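You operate a simulated robot arm through the tools that you are given. There is no shell and no other tool.

You are at the controls of a simulated two-armed robot. One attempt, no reset.

TASK
Rebuild the orange band case: dust its board, lay the teal mat in and press the cover home.
Fine: set it in the red stop plate's pocket first; use the purple brush and put it back; the other mat stays put. Set down upright: purple brush. What is to be rubbed or washed off counts as gone when no trace of it is left.

Only the result counts: the job must be done as asked and must still hold three seconds after the hand-in. Knocking over, shifting, dropping, spilling or breaking anything else fails it. Lids that push on must go on centred and level and be pressed home; caps that screw on are set level and turned clockwise until they are tight.

THE ROBOT
Two 7-joint arms with two-finger parallel grippers on one trunk that stands fixed in place. Base frame: the origin is at the foot of the trunk, x ahead of it, y to its left, z up; the work surface is at about z = 758. Readings come in mm, degrees, newtons and seconds.
The left shoulder is at [71, 156, 1105], the right one opposite. Each reaches about 1231 mm from its shoulder. Payload 3.91 kg a hand.
The TCP of each hand is the grasp point between the finger pads, 30 mm short of the fingertips. In the tool frame z runs along the fingers and y along their closing line. Largest opening 110 mm; finger width 20, thickness 10; the body of the gripper, 48 by 112 mm, starts 55 mm behind the TCP.
Orientation is that of the tool frame in the base frame, as [roll, pitch, yaw] about the fixed x, y, z axes, in that order (R = Rz(yaw) Ry(pitch) Rx(roll)). With the fingers straight down and closing along the base's y, the tool's x points along the base's -x, its y along +y and its z along -z.

THE INTERFACE
- The arms move only by the tool servo_tool. It takes "left_motion", "right_motion" or both (then of equal length, played together; a hand with none holds still); each is a list of rows, each an object of numbers (a shift or turn left out is 0, a gripper value left out holds the last): "hand": the finger opening in mm, from 0 to 110; "x", "y", "z": the shift along the tool's x, y, z in mm; "ax", "ay", "az": the turn, a rotation vector about the tool's x, y, z in degrees. In form: [{"hand": .., "x": .., "y": .., "z": .., "ax": .., "ay": .., "az": ..}, ...]. A call has 1 to 20 rows; each row shifts and turns the commanded pose from where the row before left it, along the tool's axes as they then stand. Each row takes 0.2 s and may step no farther than 50 mm and 8.6 degrees from the row before; otherwise, or with a gripper value out of range, the whole call is refused. A pose out of reach is approached as far as the arm can. The call stops where the force on the tool passes 40 N (or 10 N more than at its start, if that is more) or the arm is blocked; 0.2 s more then pass. The fingers move at their own pace (about 108 mm/s each) and stop on an object; they squeeze with about 31 N. The grip force told is the motor's: it shows also when the fingers shut on nothing. Time passes only in rows, and 0.2 s behind the last, so rows that do not move let the fingers close. The reply holds the time, the measured pose of the TCP, the force on the tool along the base axes, the opening and the grip force, in the units named above and with some noise, with the torque about the TCP (base axes, N m) and any sound that the robot's microphone picked up, and new pictures: "show" is both (left out), scene, wrist or none (wrist: the cameras of the hands that moved).
- Cameras (640 x 400 px; columns grow to the right, rows downward): "scene" is now at [146.6, 4.2, 1332.6]; the picture's right is [0.23, -0.97, -0.00], its down [-0.55, -0.13, -0.83] and it looks along [0.81, 0.19, -0.56] (base axes); focal length 342 px, centre (320, 200). "left" rides on the left gripper at [72, -17, -103] in its tool frame; the picture's right is [0.23, 0.97, 0.00], its down [-0.76, 0.18, -0.62] and it looks along [-0.61, 0.14, 0.78] (tool axes); focal length 222 px, centre (320, 200). "right" rides on the right gripper at [72, 17, -103] in its tool frame; the picture's right is [-0.23, 0.97, 0.00], its down [-0.76, -0.18, -0.62] and it looks along [-0.61, -0.14, 0.78] (tool axes); focal length 222 px, centre (320, 200). There is no depth. A picture from a camera that has moved, and an enlarged one, comes with that camera's place and axes in the base frame and with its lens. The place of the scene camera against the robot may be out by one fixed shift of up to 25 mm in any direction.
- slide_trunk(by): slides the trunk up (or, below 0, down) by that many mm; the arms and the scene camera ride with it, the base frame stays. It gives what a move gives, with no picture.
- pan_tilt(pan, tilt): turns the head with the scene camera to pan (to the left, within 86 degrees either way) and tilt (down, from -29 to 69), counted from straight ahead of the robot. It gives what a move gives, and a new picture of the scene camera.
- inspect(camera, box): a new picture of the part [left, top, right, bottom] of that camera's present view, enlarged. The clock stands still meanwhile.
- finish_job(): hands the job in; it is judged then, once.

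Places have to be worked out from the pictures, the camera data and where the tool is seen. Open the grippers and draw the arms clear of the work before you hand the job in, unless the task says otherwise.

The tools are called after "Emit:" as name(argument=value, ...) on one line, values as JSON. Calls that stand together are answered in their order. servo_tool: Moves the arms, as the interface text tells. Its arguments: {"type":"object","properties":{"left_motion":{"type":"array"},"right_motion":{"type":"array"},"show":{"type":"string","enum":["both","scene","wrist","none"]}},"required":[]} The other tools are called the same way: slide_trunk (by) moves the trunk up or down; pan_tilt (pan, tilt) turns the head that bears the scene camera; inspect (camera, box) takes an enlarged picture of a part of a camera's view; finish_job () hands the job in.

At the start:

```text
time_s: 0.0
left_ee_pos: [562.1, 305.4, 1118.3]
left_orientation: [179.9, 0.0, 180.0]
left_wrist_force: [-1.0, 0.0, 0.5]
left_ft_torque: [-0.02, -0.01, 0.02]
left_gripper_width: 110.1
left_finger_force: 0.0
right_ee_pos: [769.6, -255.0, 1049.5]
right_orientation: [179.9, 0.0, -180.0]
right_wrist_force: [0.6, -0.3, 0.0]
right_ft_torque: [0.01, -0.01, -0.03]
right_gripper_width: 110.0
right_finger_force: 0.0
trunk travel left (down, up): [-550.0, 390.0]
head pan, tilt (commanded): [13.0, 34.1]
```

scene: 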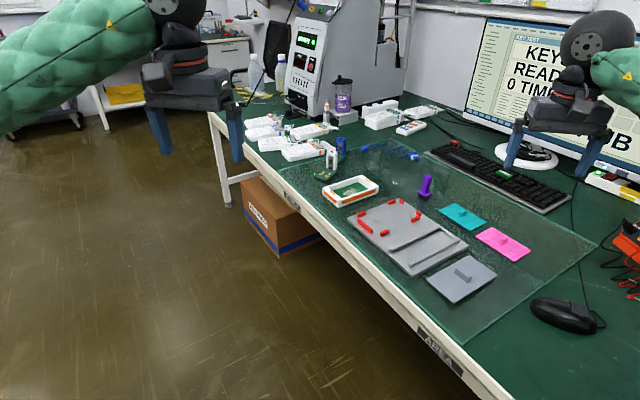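
right: 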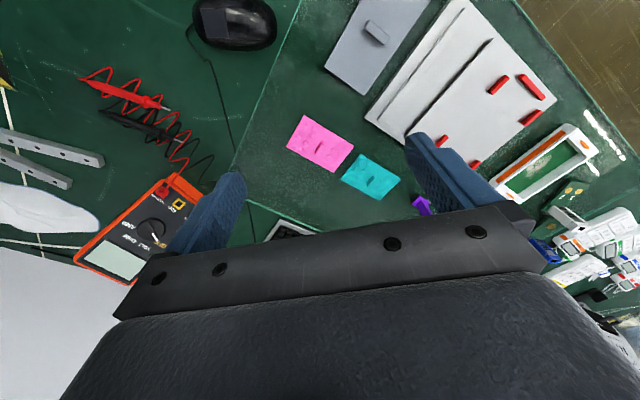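
left: 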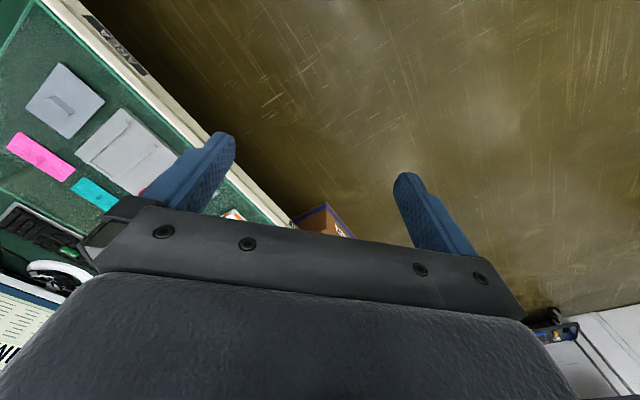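

I start by enlarging the work area in the scene view to identify the case, plate, brush, mats and cover.

Emit:
inspect(camera="scene", box=[300, 130, 560, 310])

Emit:
inspect(camera="scene", box=[310, 160, 440, 240])

Emit:
inspect(camera="right", box=[280, 0, 640, 225])

```text
2.22 times, centred on (430, 220) of scene
camera zoom: at [146.6, 4.2, 1332.6], right [0.23, -0.97, 0.0], down [-0.55, -0.13, -0.83], along [0.81, 0.19, -0.56], focal length 761 px, centre (76, 156)
```

zoom: 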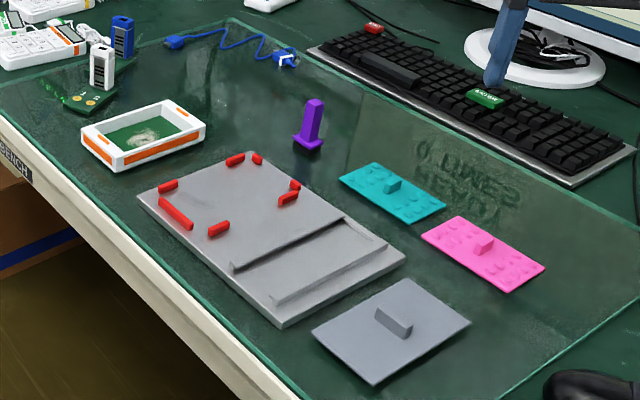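

```text
4.92 times, centred on (375, 200) of scene
camera zoom: at [146.6, 4.2, 1332.6], right [0.23, -0.97, 0.0], down [-0.55, -0.13, -0.83], along [0.81, 0.19, -0.56], focal length 1686 px, centre (49, 200)
```

zoom: 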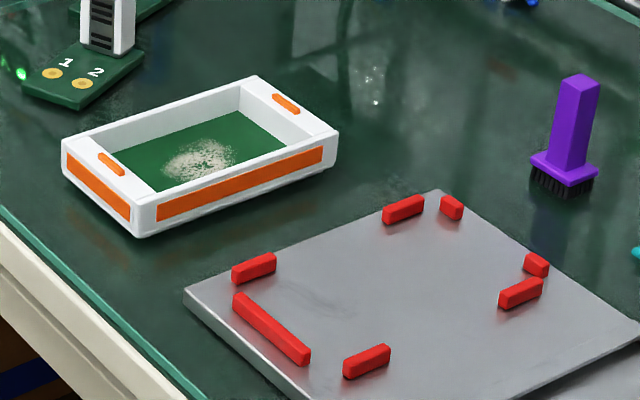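

```text
1.78 times, centred on (460, 112) of right
camera zoom: at [696.8, -239.2, 1153.7], right [0.23, 0.97, 0.0], down [0.76, -0.18, 0.62], along [0.61, -0.14, -0.78], focal length 395 px, centre (71, 356)
```

zoom: 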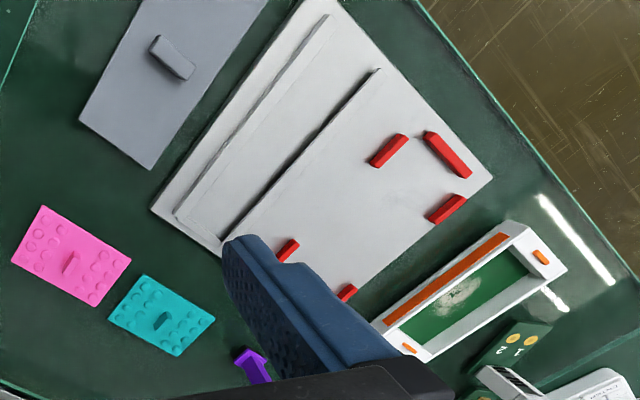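

The case sits near (1012, 125), the plate near (860, -60), with the brush, mats and cover to the right, all turned about 45°. I'll move the right hand above the pocket to get an exact wrist view.

Emit:
servo_tool(right_motion=[{"x": -16, "y": 30, "z": 4}, {"x": -16, "y": 30, "z": 4}, {"x": -16, "y": 30, "z": 4}, {"x": -16, "y": 30, "z": 4}, {"x": -16, "y": 30, "z": 4}, {"x": -16, "y": 30, "z": 4}, {"x": -16, "y": 30, "z": 4}, {"x": -15, "y": 28, "z": 6}, {}], show="both")

```text
time_s: 2.0
left_ee_pos: [562.9, 306.7, 1117.5]
left_orientation: [180.0, 0.0, -180.0]
left_wrist_force: [0.0, -0.2, 0.5]
left_ft_torque: [-0.01, -0.02, -0.03]
left_gripper_width: 110.1
left_finger_force: 0.0
right_ee_pos: [896.6, -16.9, 1017.2]
right_orientation: [180.0, 0.0, -180.0]
right_wrist_force: [0.3, -0.5, -0.3]
right_ft_torque: [0.08, -0.02, -0.01]
right_gripper_width: 109.8
right_finger_force: 0.1
trunk travel left (down, up): [-550.0, 390.0]
head pan, tilt (commanded): [13.0, 34.1]
camera scene: at [146.4, 3.4, 1332.7], right [0.23, -0.97, 0.0], down [-0.55, -0.13, -0.83], along [0.81, 0.19, -0.56], focal length 342 px, centre (320, 200)
camera right: at [823.9, -1.0, 1120.3], right [0.23, 0.97, 0.0], down [0.76, -0.18, 0.62], along [0.61, -0.14, -0.78], focal length 222 px, centre (320, 200)
```

scene: 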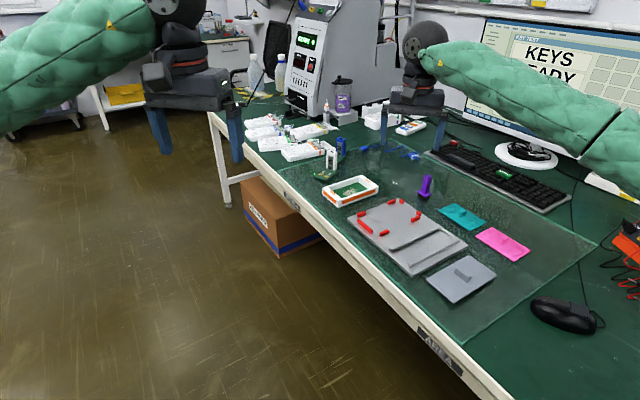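
right: 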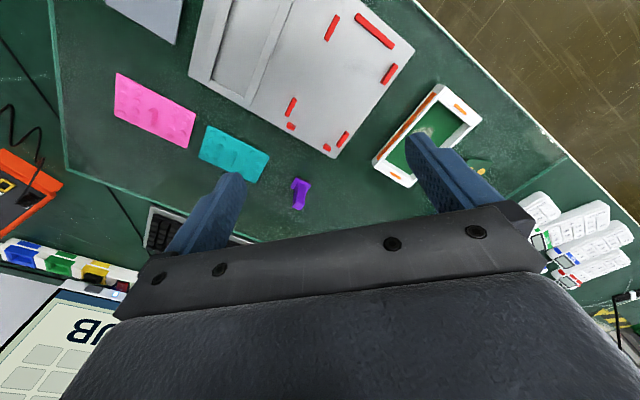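

The wrist view now covers everything. I'll enlarge the plate, case, brush, mats and cover to measure them.

Emit:
inspect(camera="right", box=[180, 0, 500, 200])

Emit:
inspect(camera="right", box=[270, 0, 430, 100])

Emit:
inspect(camera="right", box=[360, 75, 520, 195])

Emit:
inspect(camera="right", box=[190, 80, 350, 220])

Emit:
inspect(camera="right", box=[90, 60, 250, 160])

```text
2.00 times, centred on (340, 100) of right
camera zoom: at [823.9, -1.0, 1120.3], right [0.23, 0.97, 0.0], down [0.76, -0.18, 0.62], along [0.61, -0.14, -0.78], focal length 444 px, centre (280, 400)
```

zoom: 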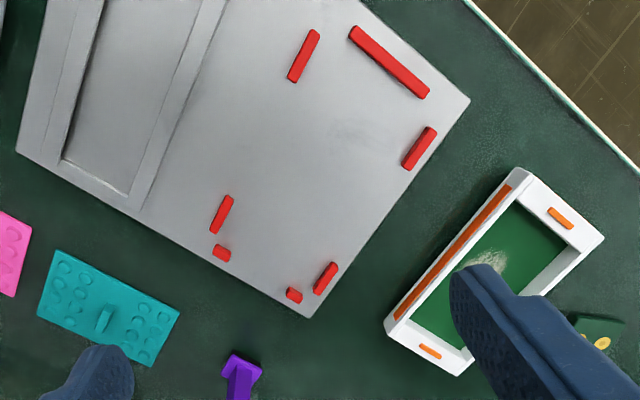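

```text
4.00 times, centred on (350, 50) of right
camera zoom: at [823.9, -1.0, 1120.3], right [0.23, 0.97, 0.0], down [0.76, -0.18, 0.62], along [0.61, -0.14, -0.78], focal length 888 px, centre (200, 800)
```

zoom: 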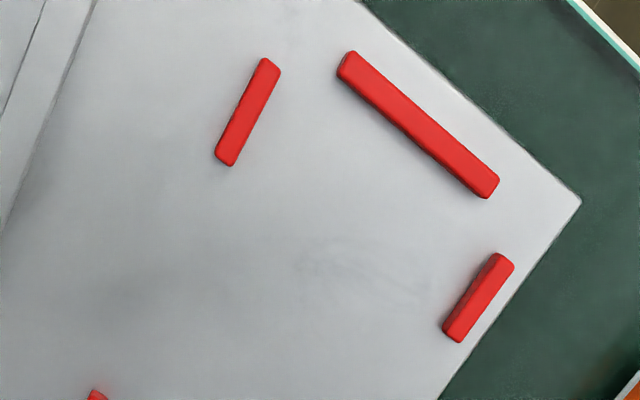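

```text
3.33 times, centred on (440, 135) of right
camera zoom: at [823.9, -1.0, 1120.3], right [0.23, 0.97, 0.0], down [0.76, -0.18, 0.62], along [0.61, -0.14, -0.78], focal length 740 px, centre (-80, 417)
```

zoom: 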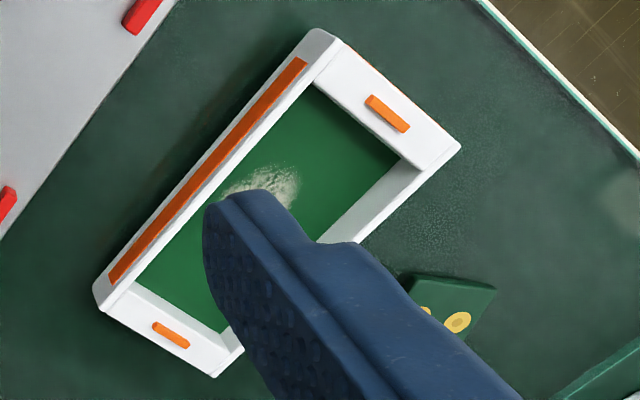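

```text
2.86 times, centred on (270, 150) of right
camera zoom: at [823.9, -1.0, 1120.3], right [0.23, 0.97, 0.0], down [0.76, -0.18, 0.62], along [0.61, -0.14, -0.78], focal length 635 px, centre (463, 343)
```

zoom: 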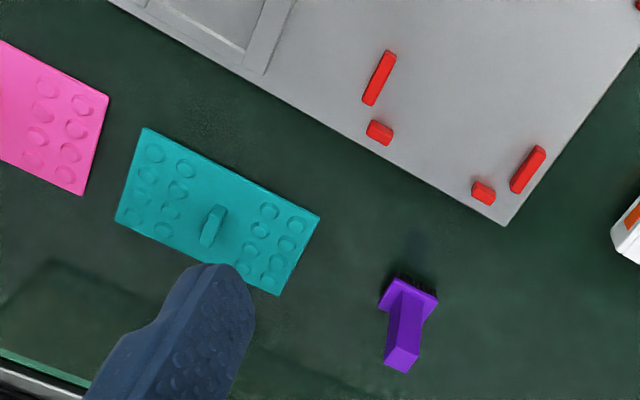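

```text
4.00 times, centred on (170, 110) of right
camera zoom: at [823.9, -1.0, 1120.3], right [0.23, 0.97, 0.0], down [0.76, -0.18, 0.62], along [0.61, -0.14, -0.78], focal length 888 px, centre (920, 560)
```

zoom: 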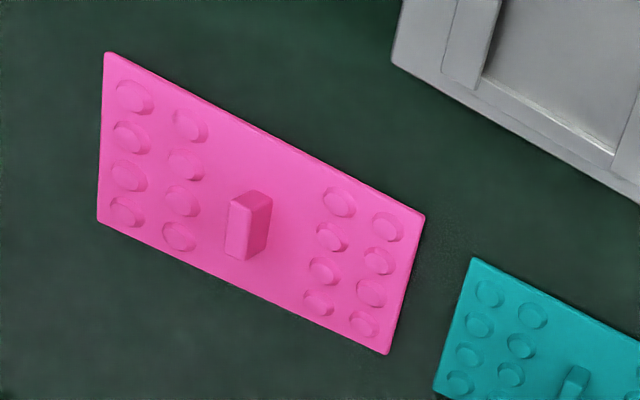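

The plate and case are turned 45° (plate long axis along the 45° direction, case long axis along 135°). I'll turn the right hand to match and bring it above the case for a closer look.

Emit:
servo_tool(right_motion=[{"az": 7.5}, {"az": 7.5}, {"az": 7.5}, {"az": 7.5}, {"az": 7.5}, {"az": 7.5}, {"x": 4.6, "y": 36.1, "z": 17.4}, {"x": 4.6, "y": 36.1, "z": 17.4}, {"x": 4.6, "y": 36.1, "z": 17.4}, {"x": 4.6, "y": 36.1, "z": 17.4}, {"x": 4.6, "y": 36.1, "z": 17.4}, {}], show="both")

```text
time_s: 4.6
left_ee_pos: [561.8, 304.7, 1117.6]
left_orientation: [-179.9, 0.0, 180.0]
left_wrist_force: [-0.1, -0.7, 1.1]
left_ft_torque: [0.04, 0.01, 0.02]
left_gripper_width: 110.0
left_finger_force: 0.0
right_ee_pos: [1008.0, 126.1, 928.2]
right_orientation: [180.0, 0.0, 135.1]
right_wrist_force: [0.0, 0.0, 0.0]
right_ft_torque: [0.03, 0.0, 0.01]
right_gripper_width: 109.8
right_finger_force: 0.0
trunk travel left (down, up): [-550.0, 390.0]
head pan, tilt (commanded): [13.0, 34.1]
camera scene: at [146.4, 2.8, 1332.7], right [0.23, -0.97, 0.0], down [-0.55, -0.13, -0.83], along [0.81, 0.19, -0.56], focal length 342 px, centre (320, 200)
camera right: at [968.4, 188.7, 1031.8], right [0.85, 0.53, 0.0], down [0.41, -0.66, 0.62], along [0.33, -0.53, -0.78], focal length 222 px, centre (320, 200)
```

scene: 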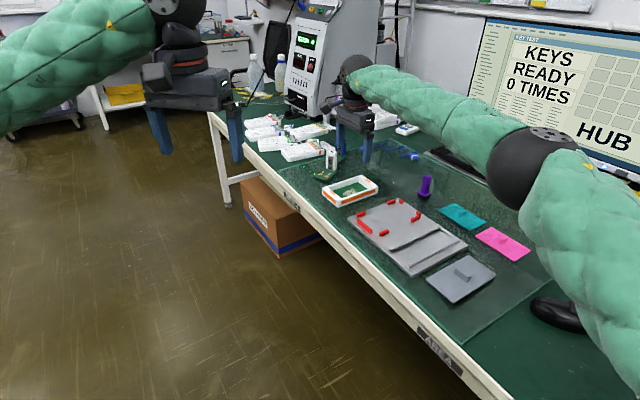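
right: 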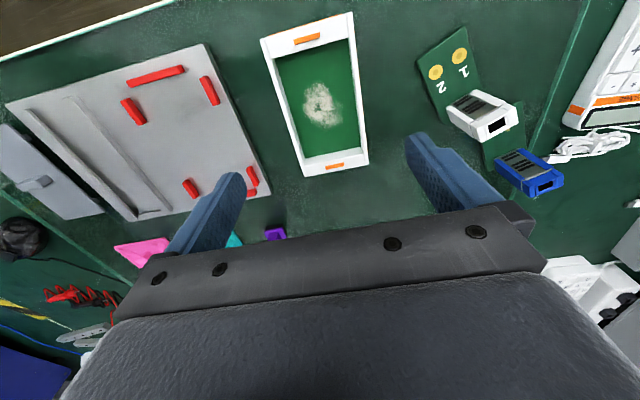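

The case is now clearly seen between the fingers. I'll zoom in on the case and the pocket for measurements.

Emit:
inspect(camera="right", box=[240, 0, 400, 190])

Emit:
inspect(camera="right", box=[100, 40, 280, 210])

Emit:
inspect(camera="scene", box=[310, 160, 390, 210])

Emit:
inspect(camera="scene", box=[400, 160, 480, 210])

```text
2.11 times, centred on (320, 95) of right
camera zoom: at [968.4, 188.7, 1031.8], right [0.85, 0.53, 0.0], down [0.41, -0.66, 0.62], along [0.33, -0.53, -0.78], focal length 468 px, centre (320, 421)
```

zoom: 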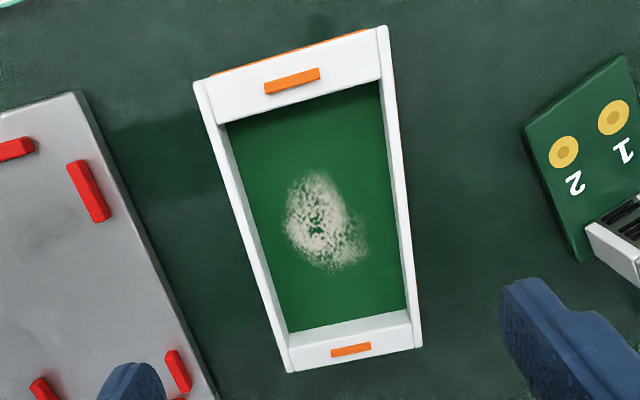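

```text
2.35 times, centred on (190, 125) of right
camera zoom: at [968.4, 188.7, 1031.8], right [0.85, 0.53, 0.0], down [0.41, -0.66, 0.62], along [0.33, -0.53, -0.78], focal length 523 px, centre (626, 376)
```

zoom: 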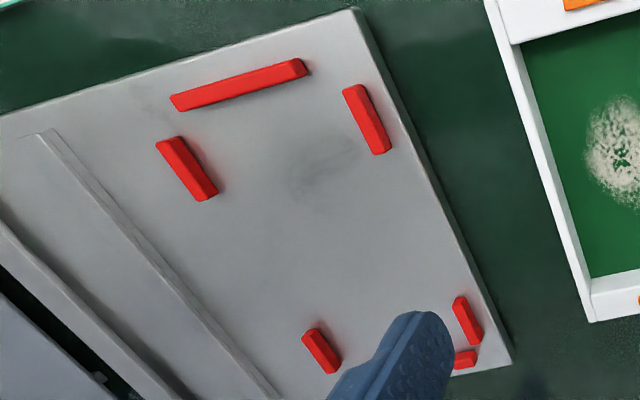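

```text
8.00 times, centred on (350, 185) of scene
camera zoom: at [146.4, 2.8, 1332.7], right [0.23, -0.97, 0.0], down [-0.55, -0.13, -0.83], along [0.81, 0.19, -0.56], focal length 2739 px, centre (80, 320)
```

zoom: 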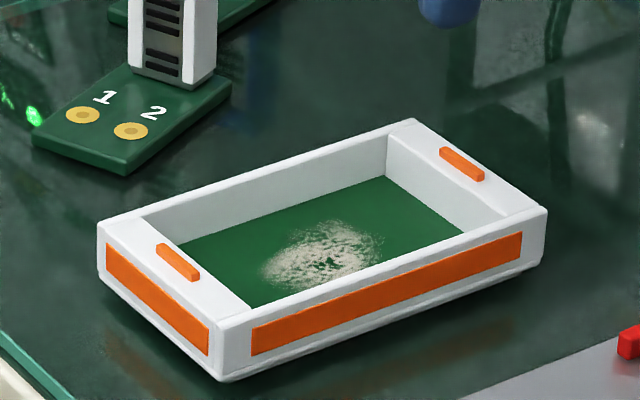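

```text
8.00 times, centred on (440, 185) of scene
camera zoom: at [146.4, 2.8, 1332.7], right [0.23, -0.97, 0.0], down [-0.55, -0.13, -0.83], along [0.81, 0.19, -0.56], focal length 2739 px, centre (-640, 320)
```

zoom: 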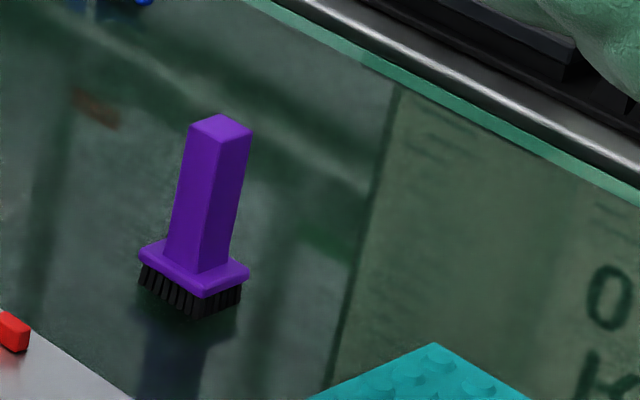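

The case is about 150 × 83 × 26 mm, centred near (1012, 126), at 45°. Next I move above the pocket to measure it, estimated centre (905, 6).

Emit:
servo_tool(right_motion=[{"x": -3, "y": -39.4}, {"x": -3, "y": -39.4}, {"x": -3, "y": -39.4}, {"x": -3, "y": -39.4}, {}, {}], show="wrist")

Emit:
inspect(camera="right", box=[240, 0, 400, 100])

Emit:
inspect(camera="right", box=[250, 90, 410, 190])

Emit:
inspect(camera="right", box=[0, 0, 260, 162])

```text
time_s: 6.0
left_ee_pos: [562.2, 305.5, 1117.3]
left_orientation: [180.0, 0.0, -180.0]
left_wrist_force: [-0.4, -0.3, -0.2]
left_ft_torque: [-0.02, 0.0, 0.0]
left_gripper_width: 110.2
left_finger_force: 0.2
right_ee_pos: [905.1, 5.5, 930.4]
right_orientation: [180.0, 0.0, 135.0]
right_wrist_force: [0.5, 0.7, 0.2]
right_ft_torque: [0.03, -0.01, 0.02]
right_gripper_width: 110.1
right_finger_force: 0.0
trunk travel left (down, up): [-550.0, 390.0]
head pan, tilt (commanded): [13.0, 34.1]
camera right: at [864.8, 67.8, 1032.9], right [0.85, 0.53, 0.0], down [0.41, -0.66, 0.62], along [0.33, -0.53, -0.78], focal length 222 px, centre (320, 200)
```

right: 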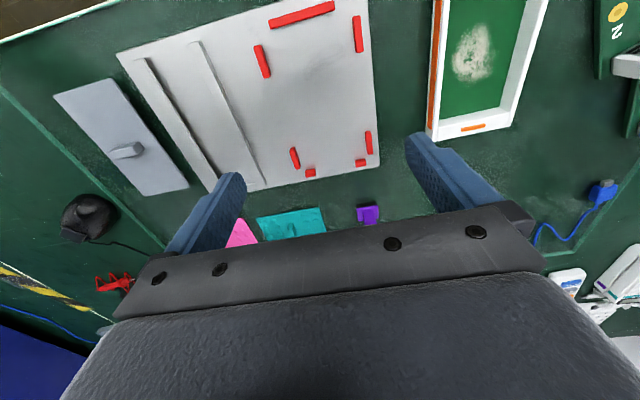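

```text
4.00 times, centred on (320, 50) of right
camera zoom: at [864.8, 67.8, 1032.9], right [0.85, 0.53, 0.0], down [0.41, -0.66, 0.62], along [0.33, -0.53, -0.78], focal length 888 px, centre (320, 800)
```

zoom: 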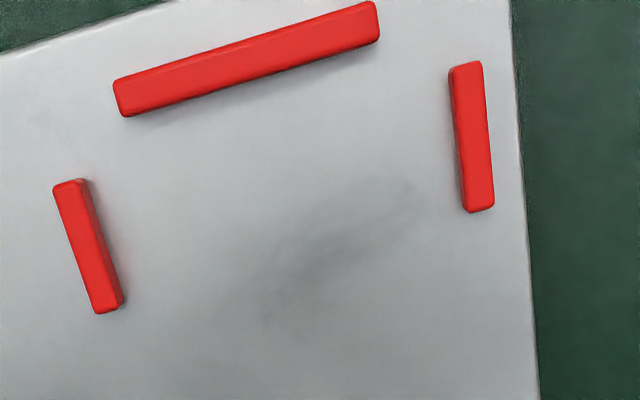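

```text
4.00 times, centred on (330, 140) of right
camera zoom: at [864.8, 67.8, 1032.9], right [0.85, 0.53, 0.0], down [0.41, -0.66, 0.62], along [0.33, -0.53, -0.78], focal length 888 px, centre (280, 440)
```

zoom: 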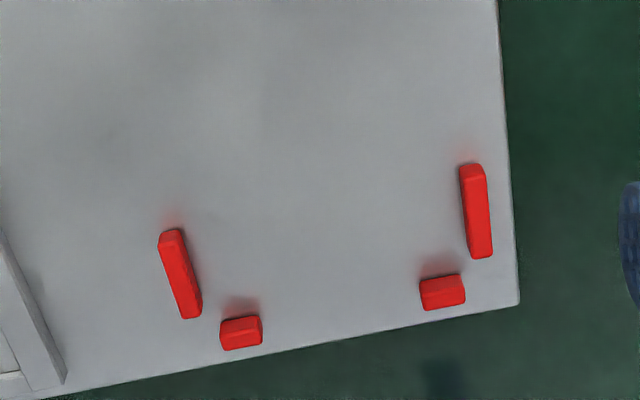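

```text
2.46 times, centred on (130, 81) of right
camera zoom: at [864.8, 67.8, 1032.9], right [0.85, 0.53, 0.0], down [0.41, -0.66, 0.62], along [0.33, -0.53, -0.78], focal length 547 px, centre (788, 493)
```

zoom: 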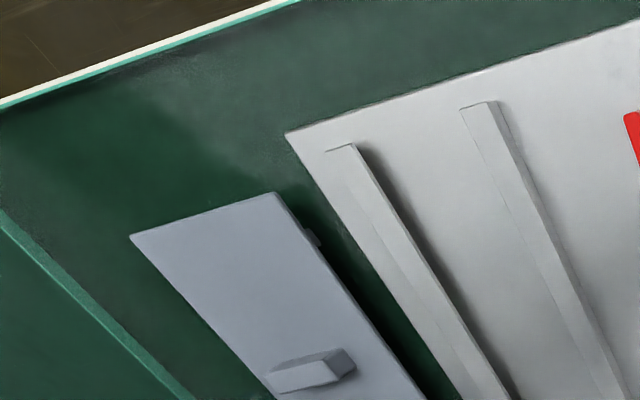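

Pocket inner size is about 156 × 90 mm, centred near (907, 6), clear at mid-sides for the fingers. I now go over the case and lower part way to verify alignment.

Emit:
servo_tool(right_motion=[{"hand": 110, "x": 2.2, "y": 40.3}, {"x": 2.2, "y": 40.3}, {"x": 2.2, "y": 40.3}, {"x": 2.2, "y": 40.3}, {"z": 30}, {"z": 30}, {"z": 20}, {}], show="wrist")

```text
time_s: 7.8
left_ee_pos: [562.4, 307.5, 1117.5]
left_orientation: [180.0, 0.1, 179.9]
left_wrist_force: [0.8, 1.1, 0.0]
left_ft_torque: [-0.02, 0.01, 0.02]
left_gripper_width: 110.1
left_finger_force: 0.1
right_ee_pos: [1012.7, 127.3, 850.8]
right_orientation: [-179.9, 0.0, 134.9]
right_wrist_force: [-0.8, 0.1, 0.7]
right_ft_torque: [0.0, -0.04, 0.01]
right_gripper_width: 109.9
right_finger_force: 0.1
trunk travel left (down, up): [-550.0, 390.0]
head pan, tilt (commanded): [13.0, 34.1]
camera right: at [973.0, 189.5, 953.1], right [0.85, 0.53, 0.0], down [0.41, -0.66, 0.62], along [0.33, -0.53, -0.78], focal length 222 px, centre (320, 200)
```

right: 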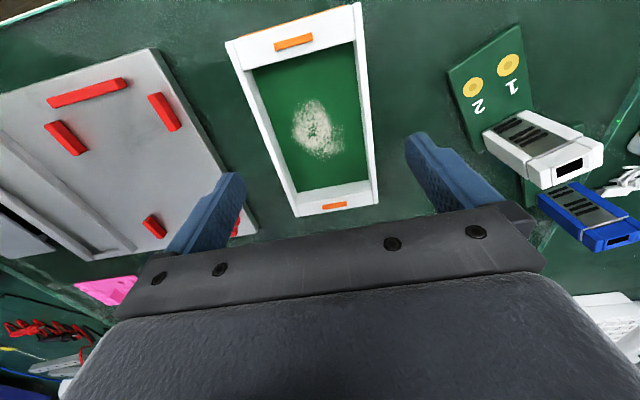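

The case is centred between the fingers within about 1 mm. I lower to grasp height and close on the long walls.

Emit:
servo_tool(right_motion=[{"z": 20}, {"z": 20}, {"z": 14}, {"z": 4}, {}, {"hand": 78}, {"hand": 78}, {"hand": 76}, {"hand": 76}, {}], show="both")

```text
time_s: 10.0
left_ee_pos: [562.5, 307.0, 1118.0]
left_orientation: [180.0, 0.0, -180.0]
left_wrist_force: [0.5, 0.2, -0.3]
left_ft_torque: [-0.02, 0.0, 0.0]
left_gripper_width: 110.1
left_finger_force: 0.1
right_ee_pos: [1013.3, 127.0, 791.1]
right_orientation: [-180.0, -0.1, 135.0]
right_wrist_force: [1.4, -0.4, 1.1]
right_ft_torque: [-0.06, -0.01, 0.0]
right_gripper_width: 83.6
right_finger_force: 30.9
trunk travel left (down, up): [-550.0, 390.0]
head pan, tilt (commanded): [13.0, 34.1]
camera scene: at [146.7, 4.4, 1332.6], right [0.23, -0.97, 0.0], down [-0.55, -0.13, -0.83], along [0.81, 0.19, -0.56], focal length 342 px, centre (320, 200)
camera right: at [972.7, 190.4, 894.7], right [0.85, 0.53, 0.0], down [0.41, -0.66, 0.62], along [0.33, -0.53, -0.78], focal length 222 px, centre (320, 200)
```

scene: 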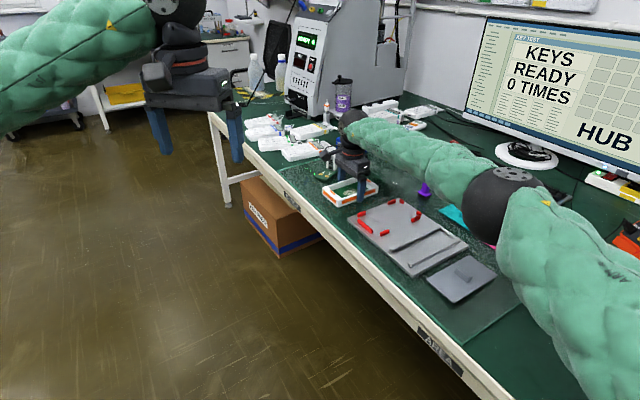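
right: 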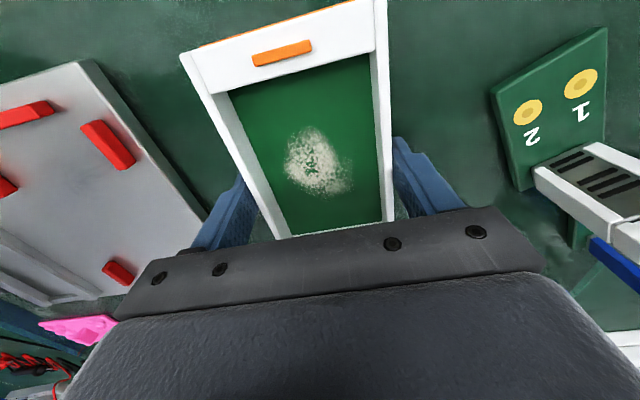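

The case is gripped (83.6 mm wide). I lift it 60 mm and carry it over the pocket.

Emit:
servo_tool(right_motion=[{"z": -15}, {"z": -15}, {"z": -15}, {"z": -15}, {"x": -1.9, "y": -31.9}, {"x": -1.9, "y": -31.9}, {"x": -1.9, "y": -31.9}, {"x": -1.9, "y": -31.9}, {"x": -1.8, "y": -32.0}, {}, {}], show="both")

```text
time_s: 12.4
left_ee_pos: [562.6, 305.8, 1118.2]
left_orientation: [180.0, 0.0, -179.9]
left_wrist_force: [0.5, -0.9, 0.3]
left_ft_torque: [0.0, 0.01, -0.03]
left_gripper_width: 110.1
left_finger_force: 0.0
right_ee_pos: [907.3, 4.2, 853.8]
right_orientation: [180.0, 0.0, 135.0]
right_wrist_force: [0.4, 0.2, -0.6]
right_ft_torque: [0.0, 0.0, -0.01]
right_gripper_width: 83.6
right_finger_force: 30.9
trunk travel left (down, up): [-550.0, 390.0]
head pan, tilt (commanded): [13.0, 34.1]
camera scene: at [146.6, 3.6, 1332.6], right [0.23, -0.97, 0.0], down [-0.55, -0.13, -0.83], along [0.81, 0.19, -0.56], focal length 342 px, centre (320, 200)
camera right: at [867.0, 67.4, 955.8], right [0.85, 0.53, 0.0], down [0.41, -0.66, 0.62], along [0.33, -0.53, -0.78], focal length 222 px, centre (320, 200)
```

scene: 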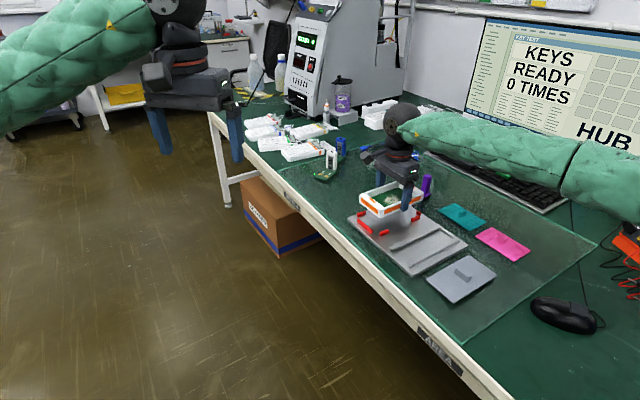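
right: 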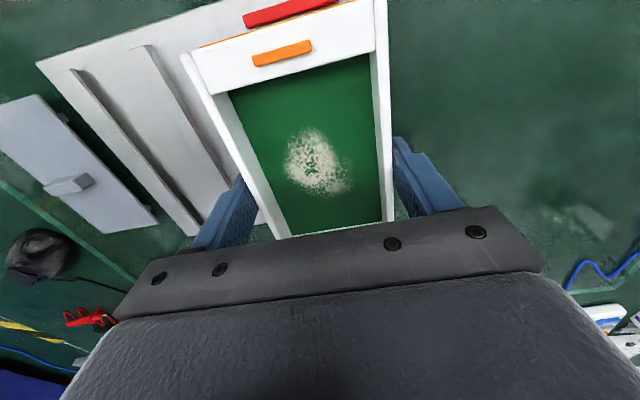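

The case is over the pocket. I'll zoom in to check its alignment with the end stop and the side stops before lowering.

Emit:
servo_tool(right_motion=[{"z": 15}, {"z": 10}, {}, {}], show="none")

Emit:
inspect(camera="right", box=[160, 0, 420, 163])

Emit:
inspect(camera="scene", box=[330, 160, 450, 250])

```text
time_s: 13.4
left_ee_pos: [562.3, 305.9, 1118.5]
left_orientation: [180.0, 0.0, 179.9]
left_wrist_force: [0.9, -0.4, -0.2]
left_ft_torque: [0.02, 0.0, 0.0]
left_gripper_width: 109.6
left_finger_force: 0.1
right_ee_pos: [906.6, 6.3, 826.4]
right_orientation: [180.0, 0.0, 135.0]
right_wrist_force: [-0.2, 0.7, -1.8]
right_ft_torque: [0.02, 0.0, -0.01]
right_gripper_width: 83.9
right_finger_force: 30.7
trunk travel left (down, up): [-550.0, 390.0]
head pan, tilt (commanded): [13.0, 34.1]
```

```text
2.45 times, centred on (290, 82) of right
camera zoom: at [866.5, 69.1, 930.0], right [0.85, 0.53, 0.0], down [0.41, -0.66, 0.62], along [0.33, -0.53, -0.78], focal length 545 px, centre (394, 491)
```

zoom: 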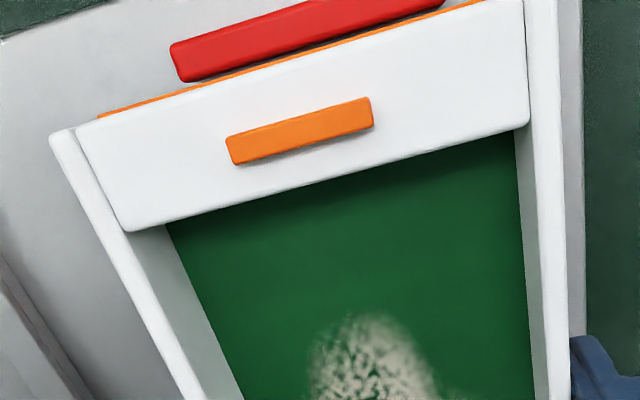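

```text
4.44 times, centred on (390, 205) of scene
camera zoom: at [146.8, 4.3, 1332.6], right [0.23, -0.97, 0.0], down [-0.55, -0.13, -0.83], along [0.81, 0.19, -0.56], focal length 1522 px, centre (9, 178)
```

zoom: 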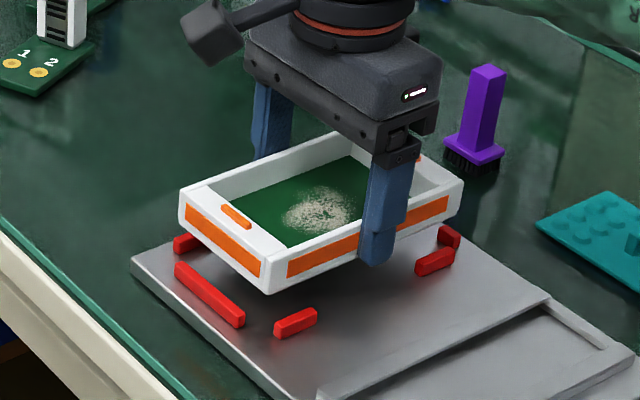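

Alignment looks right. I lower slowly into the pocket, watching the force.

Emit:
servo_tool(right_motion=[{"z": 10}, {"z": 6}, {"z": 4}, {"z": 2}, {"z": 1.5}, {}], show="none")

Emit:
inspect(camera="scene", box=[330, 160, 450, 250])

Emit:
inspect(camera="right", box=[160, 0, 420, 163])

```text
time_s: 14.8
left_ee_pos: [563.3, 305.9, 1118.2]
left_orientation: [179.9, 0.1, -180.0]
left_wrist_force: [-0.6, 0.7, -0.6]
left_ft_torque: [0.01, 0.04, -0.02]
left_gripper_width: 110.1
left_finger_force: 0.1
right_ee_pos: [906.1, 7.7, 803.9]
right_orientation: [179.9, 0.1, 135.1]
right_wrist_force: [1.7, -0.4, 5.5]
right_ft_torque: [-0.04, 0.32, 0.04]
right_gripper_width: 83.7
right_finger_force: 30.9
trunk travel left (down, up): [-550.0, 390.0]
head pan, tilt (commanded): [13.0, 34.1]
```

```text
4.44 times, centred on (390, 205) of scene
camera zoom: at [146.3, 4.3, 1332.7], right [0.23, -0.97, 0.0], down [-0.55, -0.13, -0.83], along [0.81, 0.19, -0.56], focal length 1522 px, centre (9, 178)
```

zoom: 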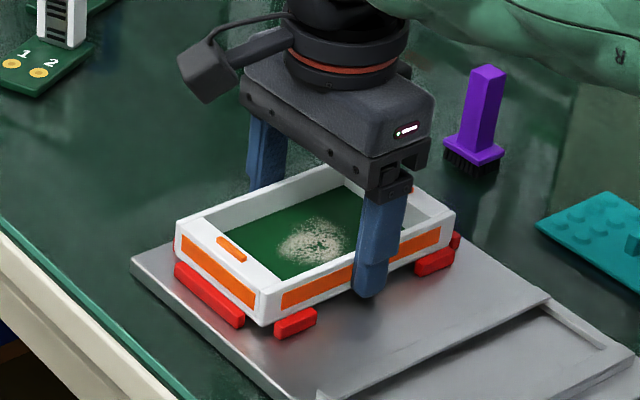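

```text
2.45 times, centred on (290, 82) of right
camera zoom: at [866.6, 69.9, 906.7], right [0.85, 0.53, 0.0], down [0.41, -0.66, 0.62], along [0.33, -0.53, -0.78], focal length 545 px, centre (394, 491)
```

zoom: 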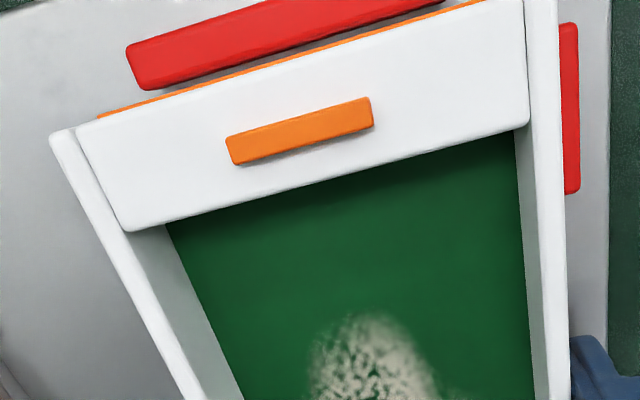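

There is 5.5 N of contact with a torque pointing to the near-side edge. I'll zoom in to see whether it rests on the plate or on a stop.

Emit:
inspect(camera="scene", box=[360, 195, 424, 240])

Emit:
inspect(camera="right", box=[360, 0, 440, 100])

Emit:
inspect(camera="right", box=[160, 0, 270, 190])

```text
8.89 times, centred on (392, 218) of scene
camera zoom: at [146.3, 4.3, 1332.7], right [0.23, -0.97, 0.0], down [-0.55, -0.13, -0.83], along [0.81, 0.19, -0.56], focal length 3044 px, centre (-320, 44)
```

zoom: 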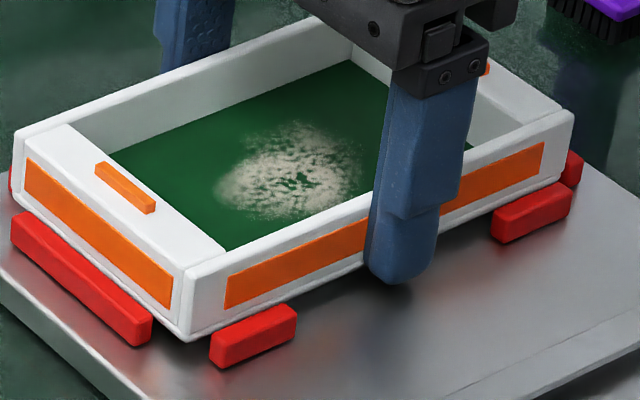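

```text
4.00 times, centred on (400, 50) of right
camera zoom: at [866.6, 69.9, 906.7], right [0.85, 0.53, 0.0], down [0.41, -0.66, 0.62], along [0.33, -0.53, -0.78], focal length 888 px, centre (0, 800)
```

zoom: 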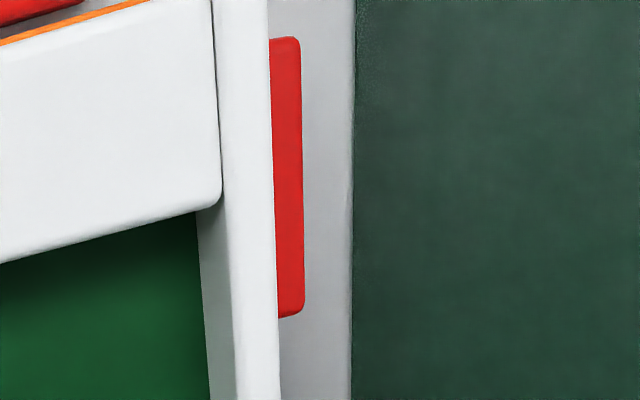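

```text
2.11 times, centred on (215, 95) of right
camera zoom: at [866.6, 69.9, 906.7], right [0.85, 0.53, 0.0], down [0.41, -0.66, 0.62], along [0.33, -0.53, -0.78], focal length 468 px, centre (541, 421)
```

zoom: 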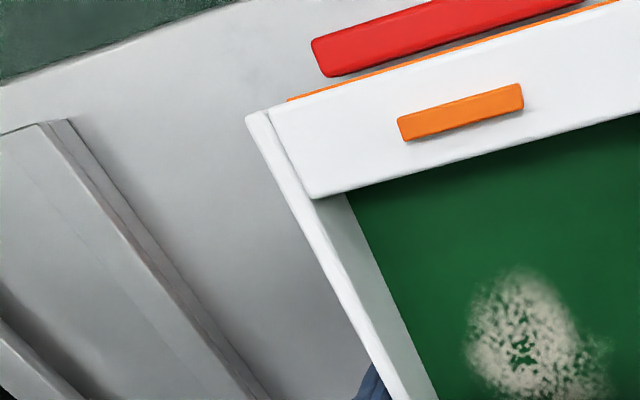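

The case looks down between the stops with clearance. I press another millimetre to see whether it's seated.

Emit:
servo_tool(right_motion=[{"z": 0.7}, {"z": 0.7}, {}], show="none")

```text
time_s: 15.6
left_ee_pos: [561.7, 306.1, 1118.6]
left_orientation: [179.9, 0.0, -180.0]
left_wrist_force: [-0.1, 0.0, 0.0]
left_ft_torque: [-0.01, 0.02, -0.02]
left_gripper_width: 109.9
left_finger_force: 0.2
right_ee_pos: [906.7, 7.7, 802.9]
right_orientation: [179.9, -0.1, 135.0]
right_wrist_force: [4.0, -3.4, 16.9]
right_ft_torque: [0.01, 0.48, -0.03]
right_gripper_width: 83.6
right_finger_force: 30.8
trunk travel left (down, up): [-550.0, 390.0]
head pan, tilt (commanded): [13.0, 34.1]
```

At commanded z ≈ 801.6 the case bottom is exactly plate height (≈768) and the force is building, so it's seated. I open the fingers and rise to look.

Emit:
servo_tool(right_motion=[{"hand": 100}, {"hand": 106}, {"hand": 106}, {"z": -10}, {"z": -20}, {"z": -30}, {"z": -40}, {"z": -28}, {}], show="both")

Emit:
inspect(camera="right", box=[230, 0, 400, 180])

Emit:
inspect(camera="scene", box=[340, 185, 440, 250])

```text
time_s: 17.6
left_ee_pos: [563.4, 306.1, 1116.7]
left_orientation: [-179.9, -0.1, 180.0]
left_wrist_force: [0.0, 0.1, 0.1]
left_ft_torque: [-0.01, 0.02, 0.03]
left_gripper_width: 109.8
left_finger_force: 0.0
right_ee_pos: [905.3, 5.0, 927.5]
right_orientation: [180.0, 0.0, 135.1]
right_wrist_force: [0.5, 0.6, -0.3]
right_ft_torque: [0.0, 0.02, -0.01]
right_gripper_width: 105.9
right_finger_force: 0.0
trunk travel left (down, up): [-550.0, 390.0]
head pan, tilt (commanded): [13.0, 34.1]
camera scene: at [147.0, 4.2, 1332.5], right [0.23, -0.97, 0.0], down [-0.55, -0.13, -0.83], along [0.81, 0.19, -0.56], focal length 342 px, centre (320, 200)
camera right: at [865.2, 68.4, 1030.9], right [0.85, 0.53, 0.0], down [0.41, -0.66, 0.62], along [0.33, -0.53, -0.78], focal length 222 px, centre (320, 200)
```

scene: 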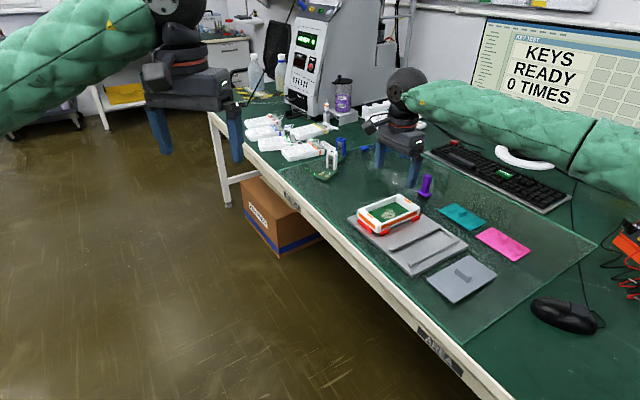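
right: 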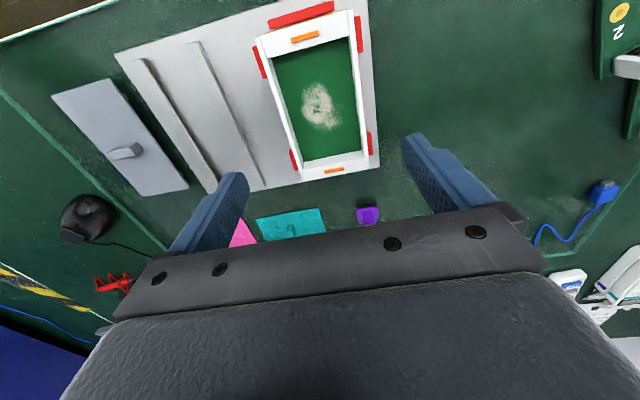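

```text
2.22 times, centred on (315, 90) of right
camera zoom: at [865.2, 68.4, 1030.9], right [0.85, 0.53, 0.0], down [0.41, -0.66, 0.62], along [0.33, -0.53, -0.78], focal length 494 px, centre (331, 444)
```

zoom: 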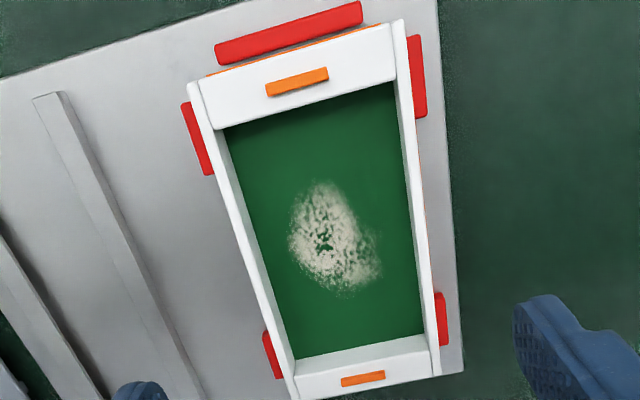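

```text
6.15 times, centred on (390, 218) of scene
camera zoom: at [147.0, 4.2, 1332.5], right [0.23, -0.97, 0.0], down [-0.55, -0.13, -0.83], along [0.81, 0.19, -0.56], focal length 2107 px, centre (-111, 92)
```

zoom: 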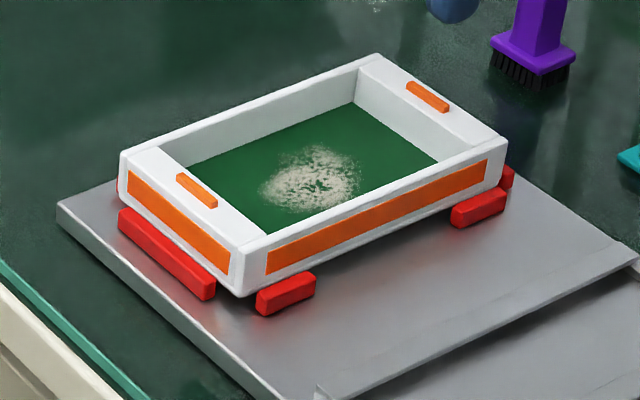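

The case is seated flat in the pocket. Now to the purple brush, which I estimate at (1044, -94) about 77 mm tall; I move above it to look.

Emit:
servo_tool(right_motion=[{"hand": 80, "x": -42, "y": 7, "z": -5}, {"x": -42, "y": 7, "z": -5}, {"x": -42, "y": 7, "z": -5}, {"x": -42, "y": 7, "z": -5}, {}, {}], show="both")

Emit:
inspect(camera="right", box=[260, 50, 380, 210])

```text
time_s: 19.0
left_ee_pos: [562.4, 307.2, 1117.7]
left_orientation: [180.0, 0.0, 180.0]
left_wrist_force: [0.2, 0.3, 0.5]
left_ft_torque: [0.0, 0.01, 0.02]
left_gripper_width: 110.0
left_finger_force: 0.1
right_ee_pos: [1043.2, -90.8, 949.2]
right_orientation: [-180.0, 0.0, 134.9]
right_wrist_force: [-0.5, -0.5, 0.1]
right_ft_torque: [0.0, 0.02, -0.01]
right_gripper_width: 79.9
right_finger_force: 0.1
trunk travel left (down, up): [-550.0, 390.0]
head pan, tilt (commanded): [13.0, 34.1]
camera scene: at [146.9, 4.5, 1332.5], right [0.23, -0.97, 0.0], down [-0.55, -0.13, -0.83], along [0.81, 0.19, -0.56], focal length 342 px, centre (320, 200)
camera right: at [1005.0, -28.0, 1052.5], right [0.85, 0.53, 0.0], down [0.41, -0.66, 0.62], along [0.33, -0.53, -0.78], focal length 222 px, centre (320, 200)
```

scene: 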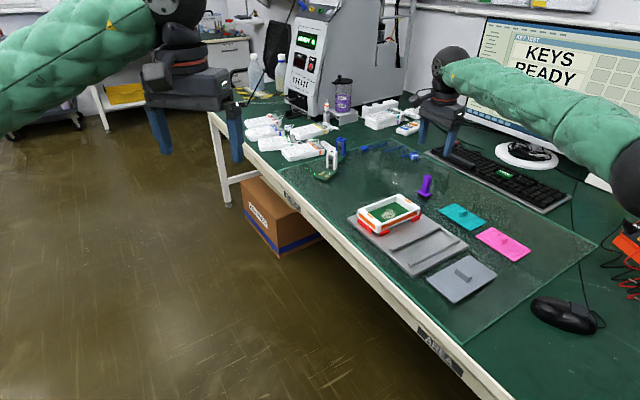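
right: 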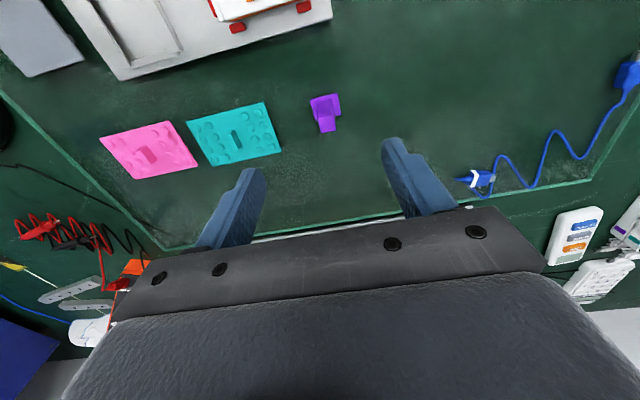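

```text
2.50 times, centred on (320, 130) of right
camera zoom: at [1005.0, -28.0, 1052.5], right [0.85, 0.53, 0.0], down [0.41, -0.66, 0.62], along [0.33, -0.53, -0.78], focal length 555 px, centre (320, 375)
```

zoom: 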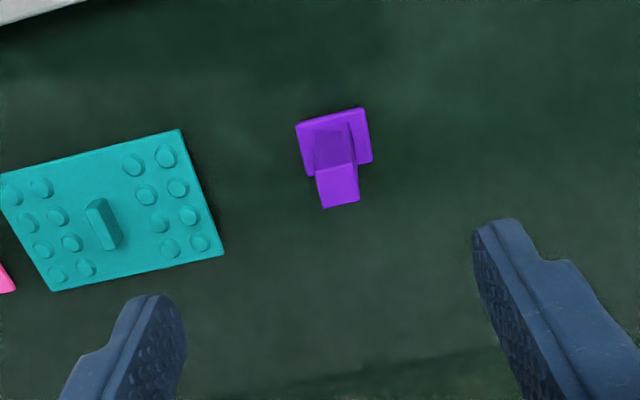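

The brush handle (≈15 mm square) is aligned with the hand's frame and sits about 7 mm behind and 6 mm to the side of the TCP. I shift over it, narrow the fingers and descend to just above the handle top to verify.

Emit:
servo_tool(right_motion=[{"hand": 60, "x": -6.9, "y": 5.7}, {"z": 25}, {"z": 25}, {"z": 20}, {}, {}], show="both")

Emit:
inspect(camera="right", box=[260, 50, 400, 220])

```text
time_s: 20.4
left_ee_pos: [563.7, 305.7, 1118.4]
left_orientation: [180.0, -0.1, -180.0]
left_wrist_force: [-0.5, -0.2, 0.3]
left_ft_torque: [0.01, 0.03, 0.01]
left_gripper_width: 109.9
left_finger_force: 0.0
right_ee_pos: [1055.3, -91.0, 879.9]
right_orientation: [179.9, 0.0, 135.0]
right_wrist_force: [0.3, -0.2, -0.4]
right_ft_torque: [0.0, 0.03, 0.01]
right_gripper_width: 60.0
right_finger_force: 0.0
trunk travel left (down, up): [-550.0, 390.0]
head pan, tilt (commanded): [13.0, 34.1]
camera scene: at [147.0, 4.2, 1332.5], right [0.23, -0.97, 0.0], down [-0.55, -0.13, -0.83], along [0.81, 0.19, -0.56], focal length 342 px, centre (320, 200)
camera right: at [1014.8, -28.9, 983.9], right [0.85, 0.53, 0.0], down [0.41, -0.66, 0.62], along [0.33, -0.53, -0.78], focal length 222 px, centre (320, 200)
```

scene: 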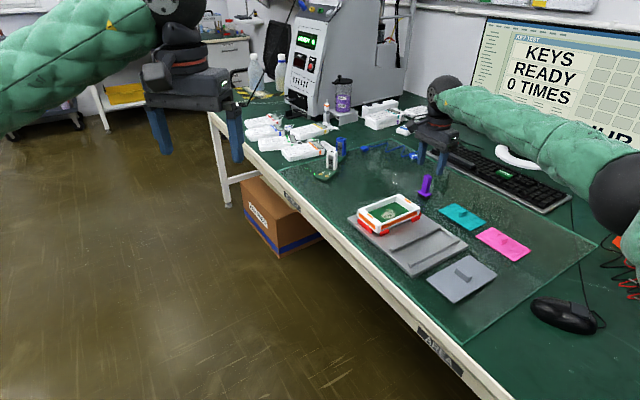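
right: 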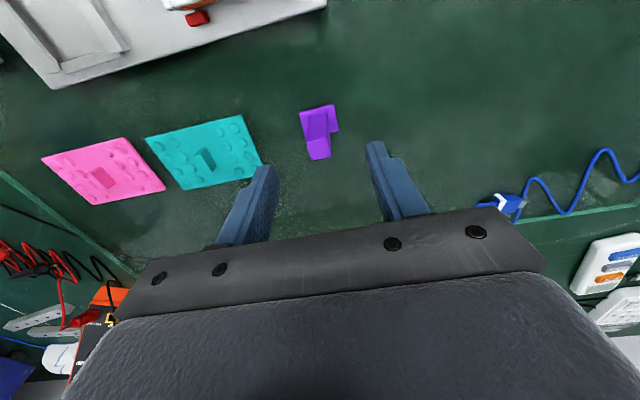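

```text
2.35 times, centred on (330, 135) of right
camera zoom: at [1014.8, -28.9, 983.9], right [0.85, 0.53, 0.0], down [0.41, -0.66, 0.62], along [0.33, -0.53, -0.78], focal length 523 px, centre (296, 353)
```

zoom: 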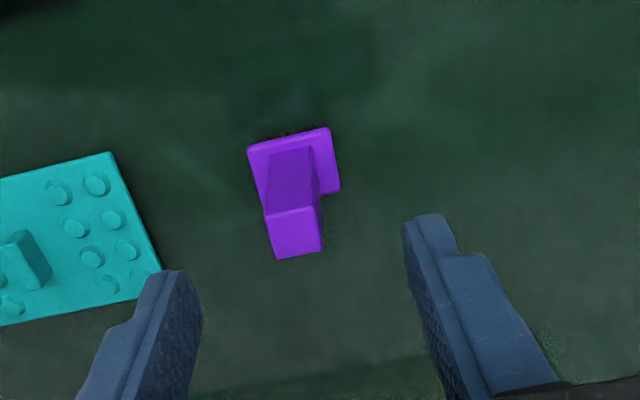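

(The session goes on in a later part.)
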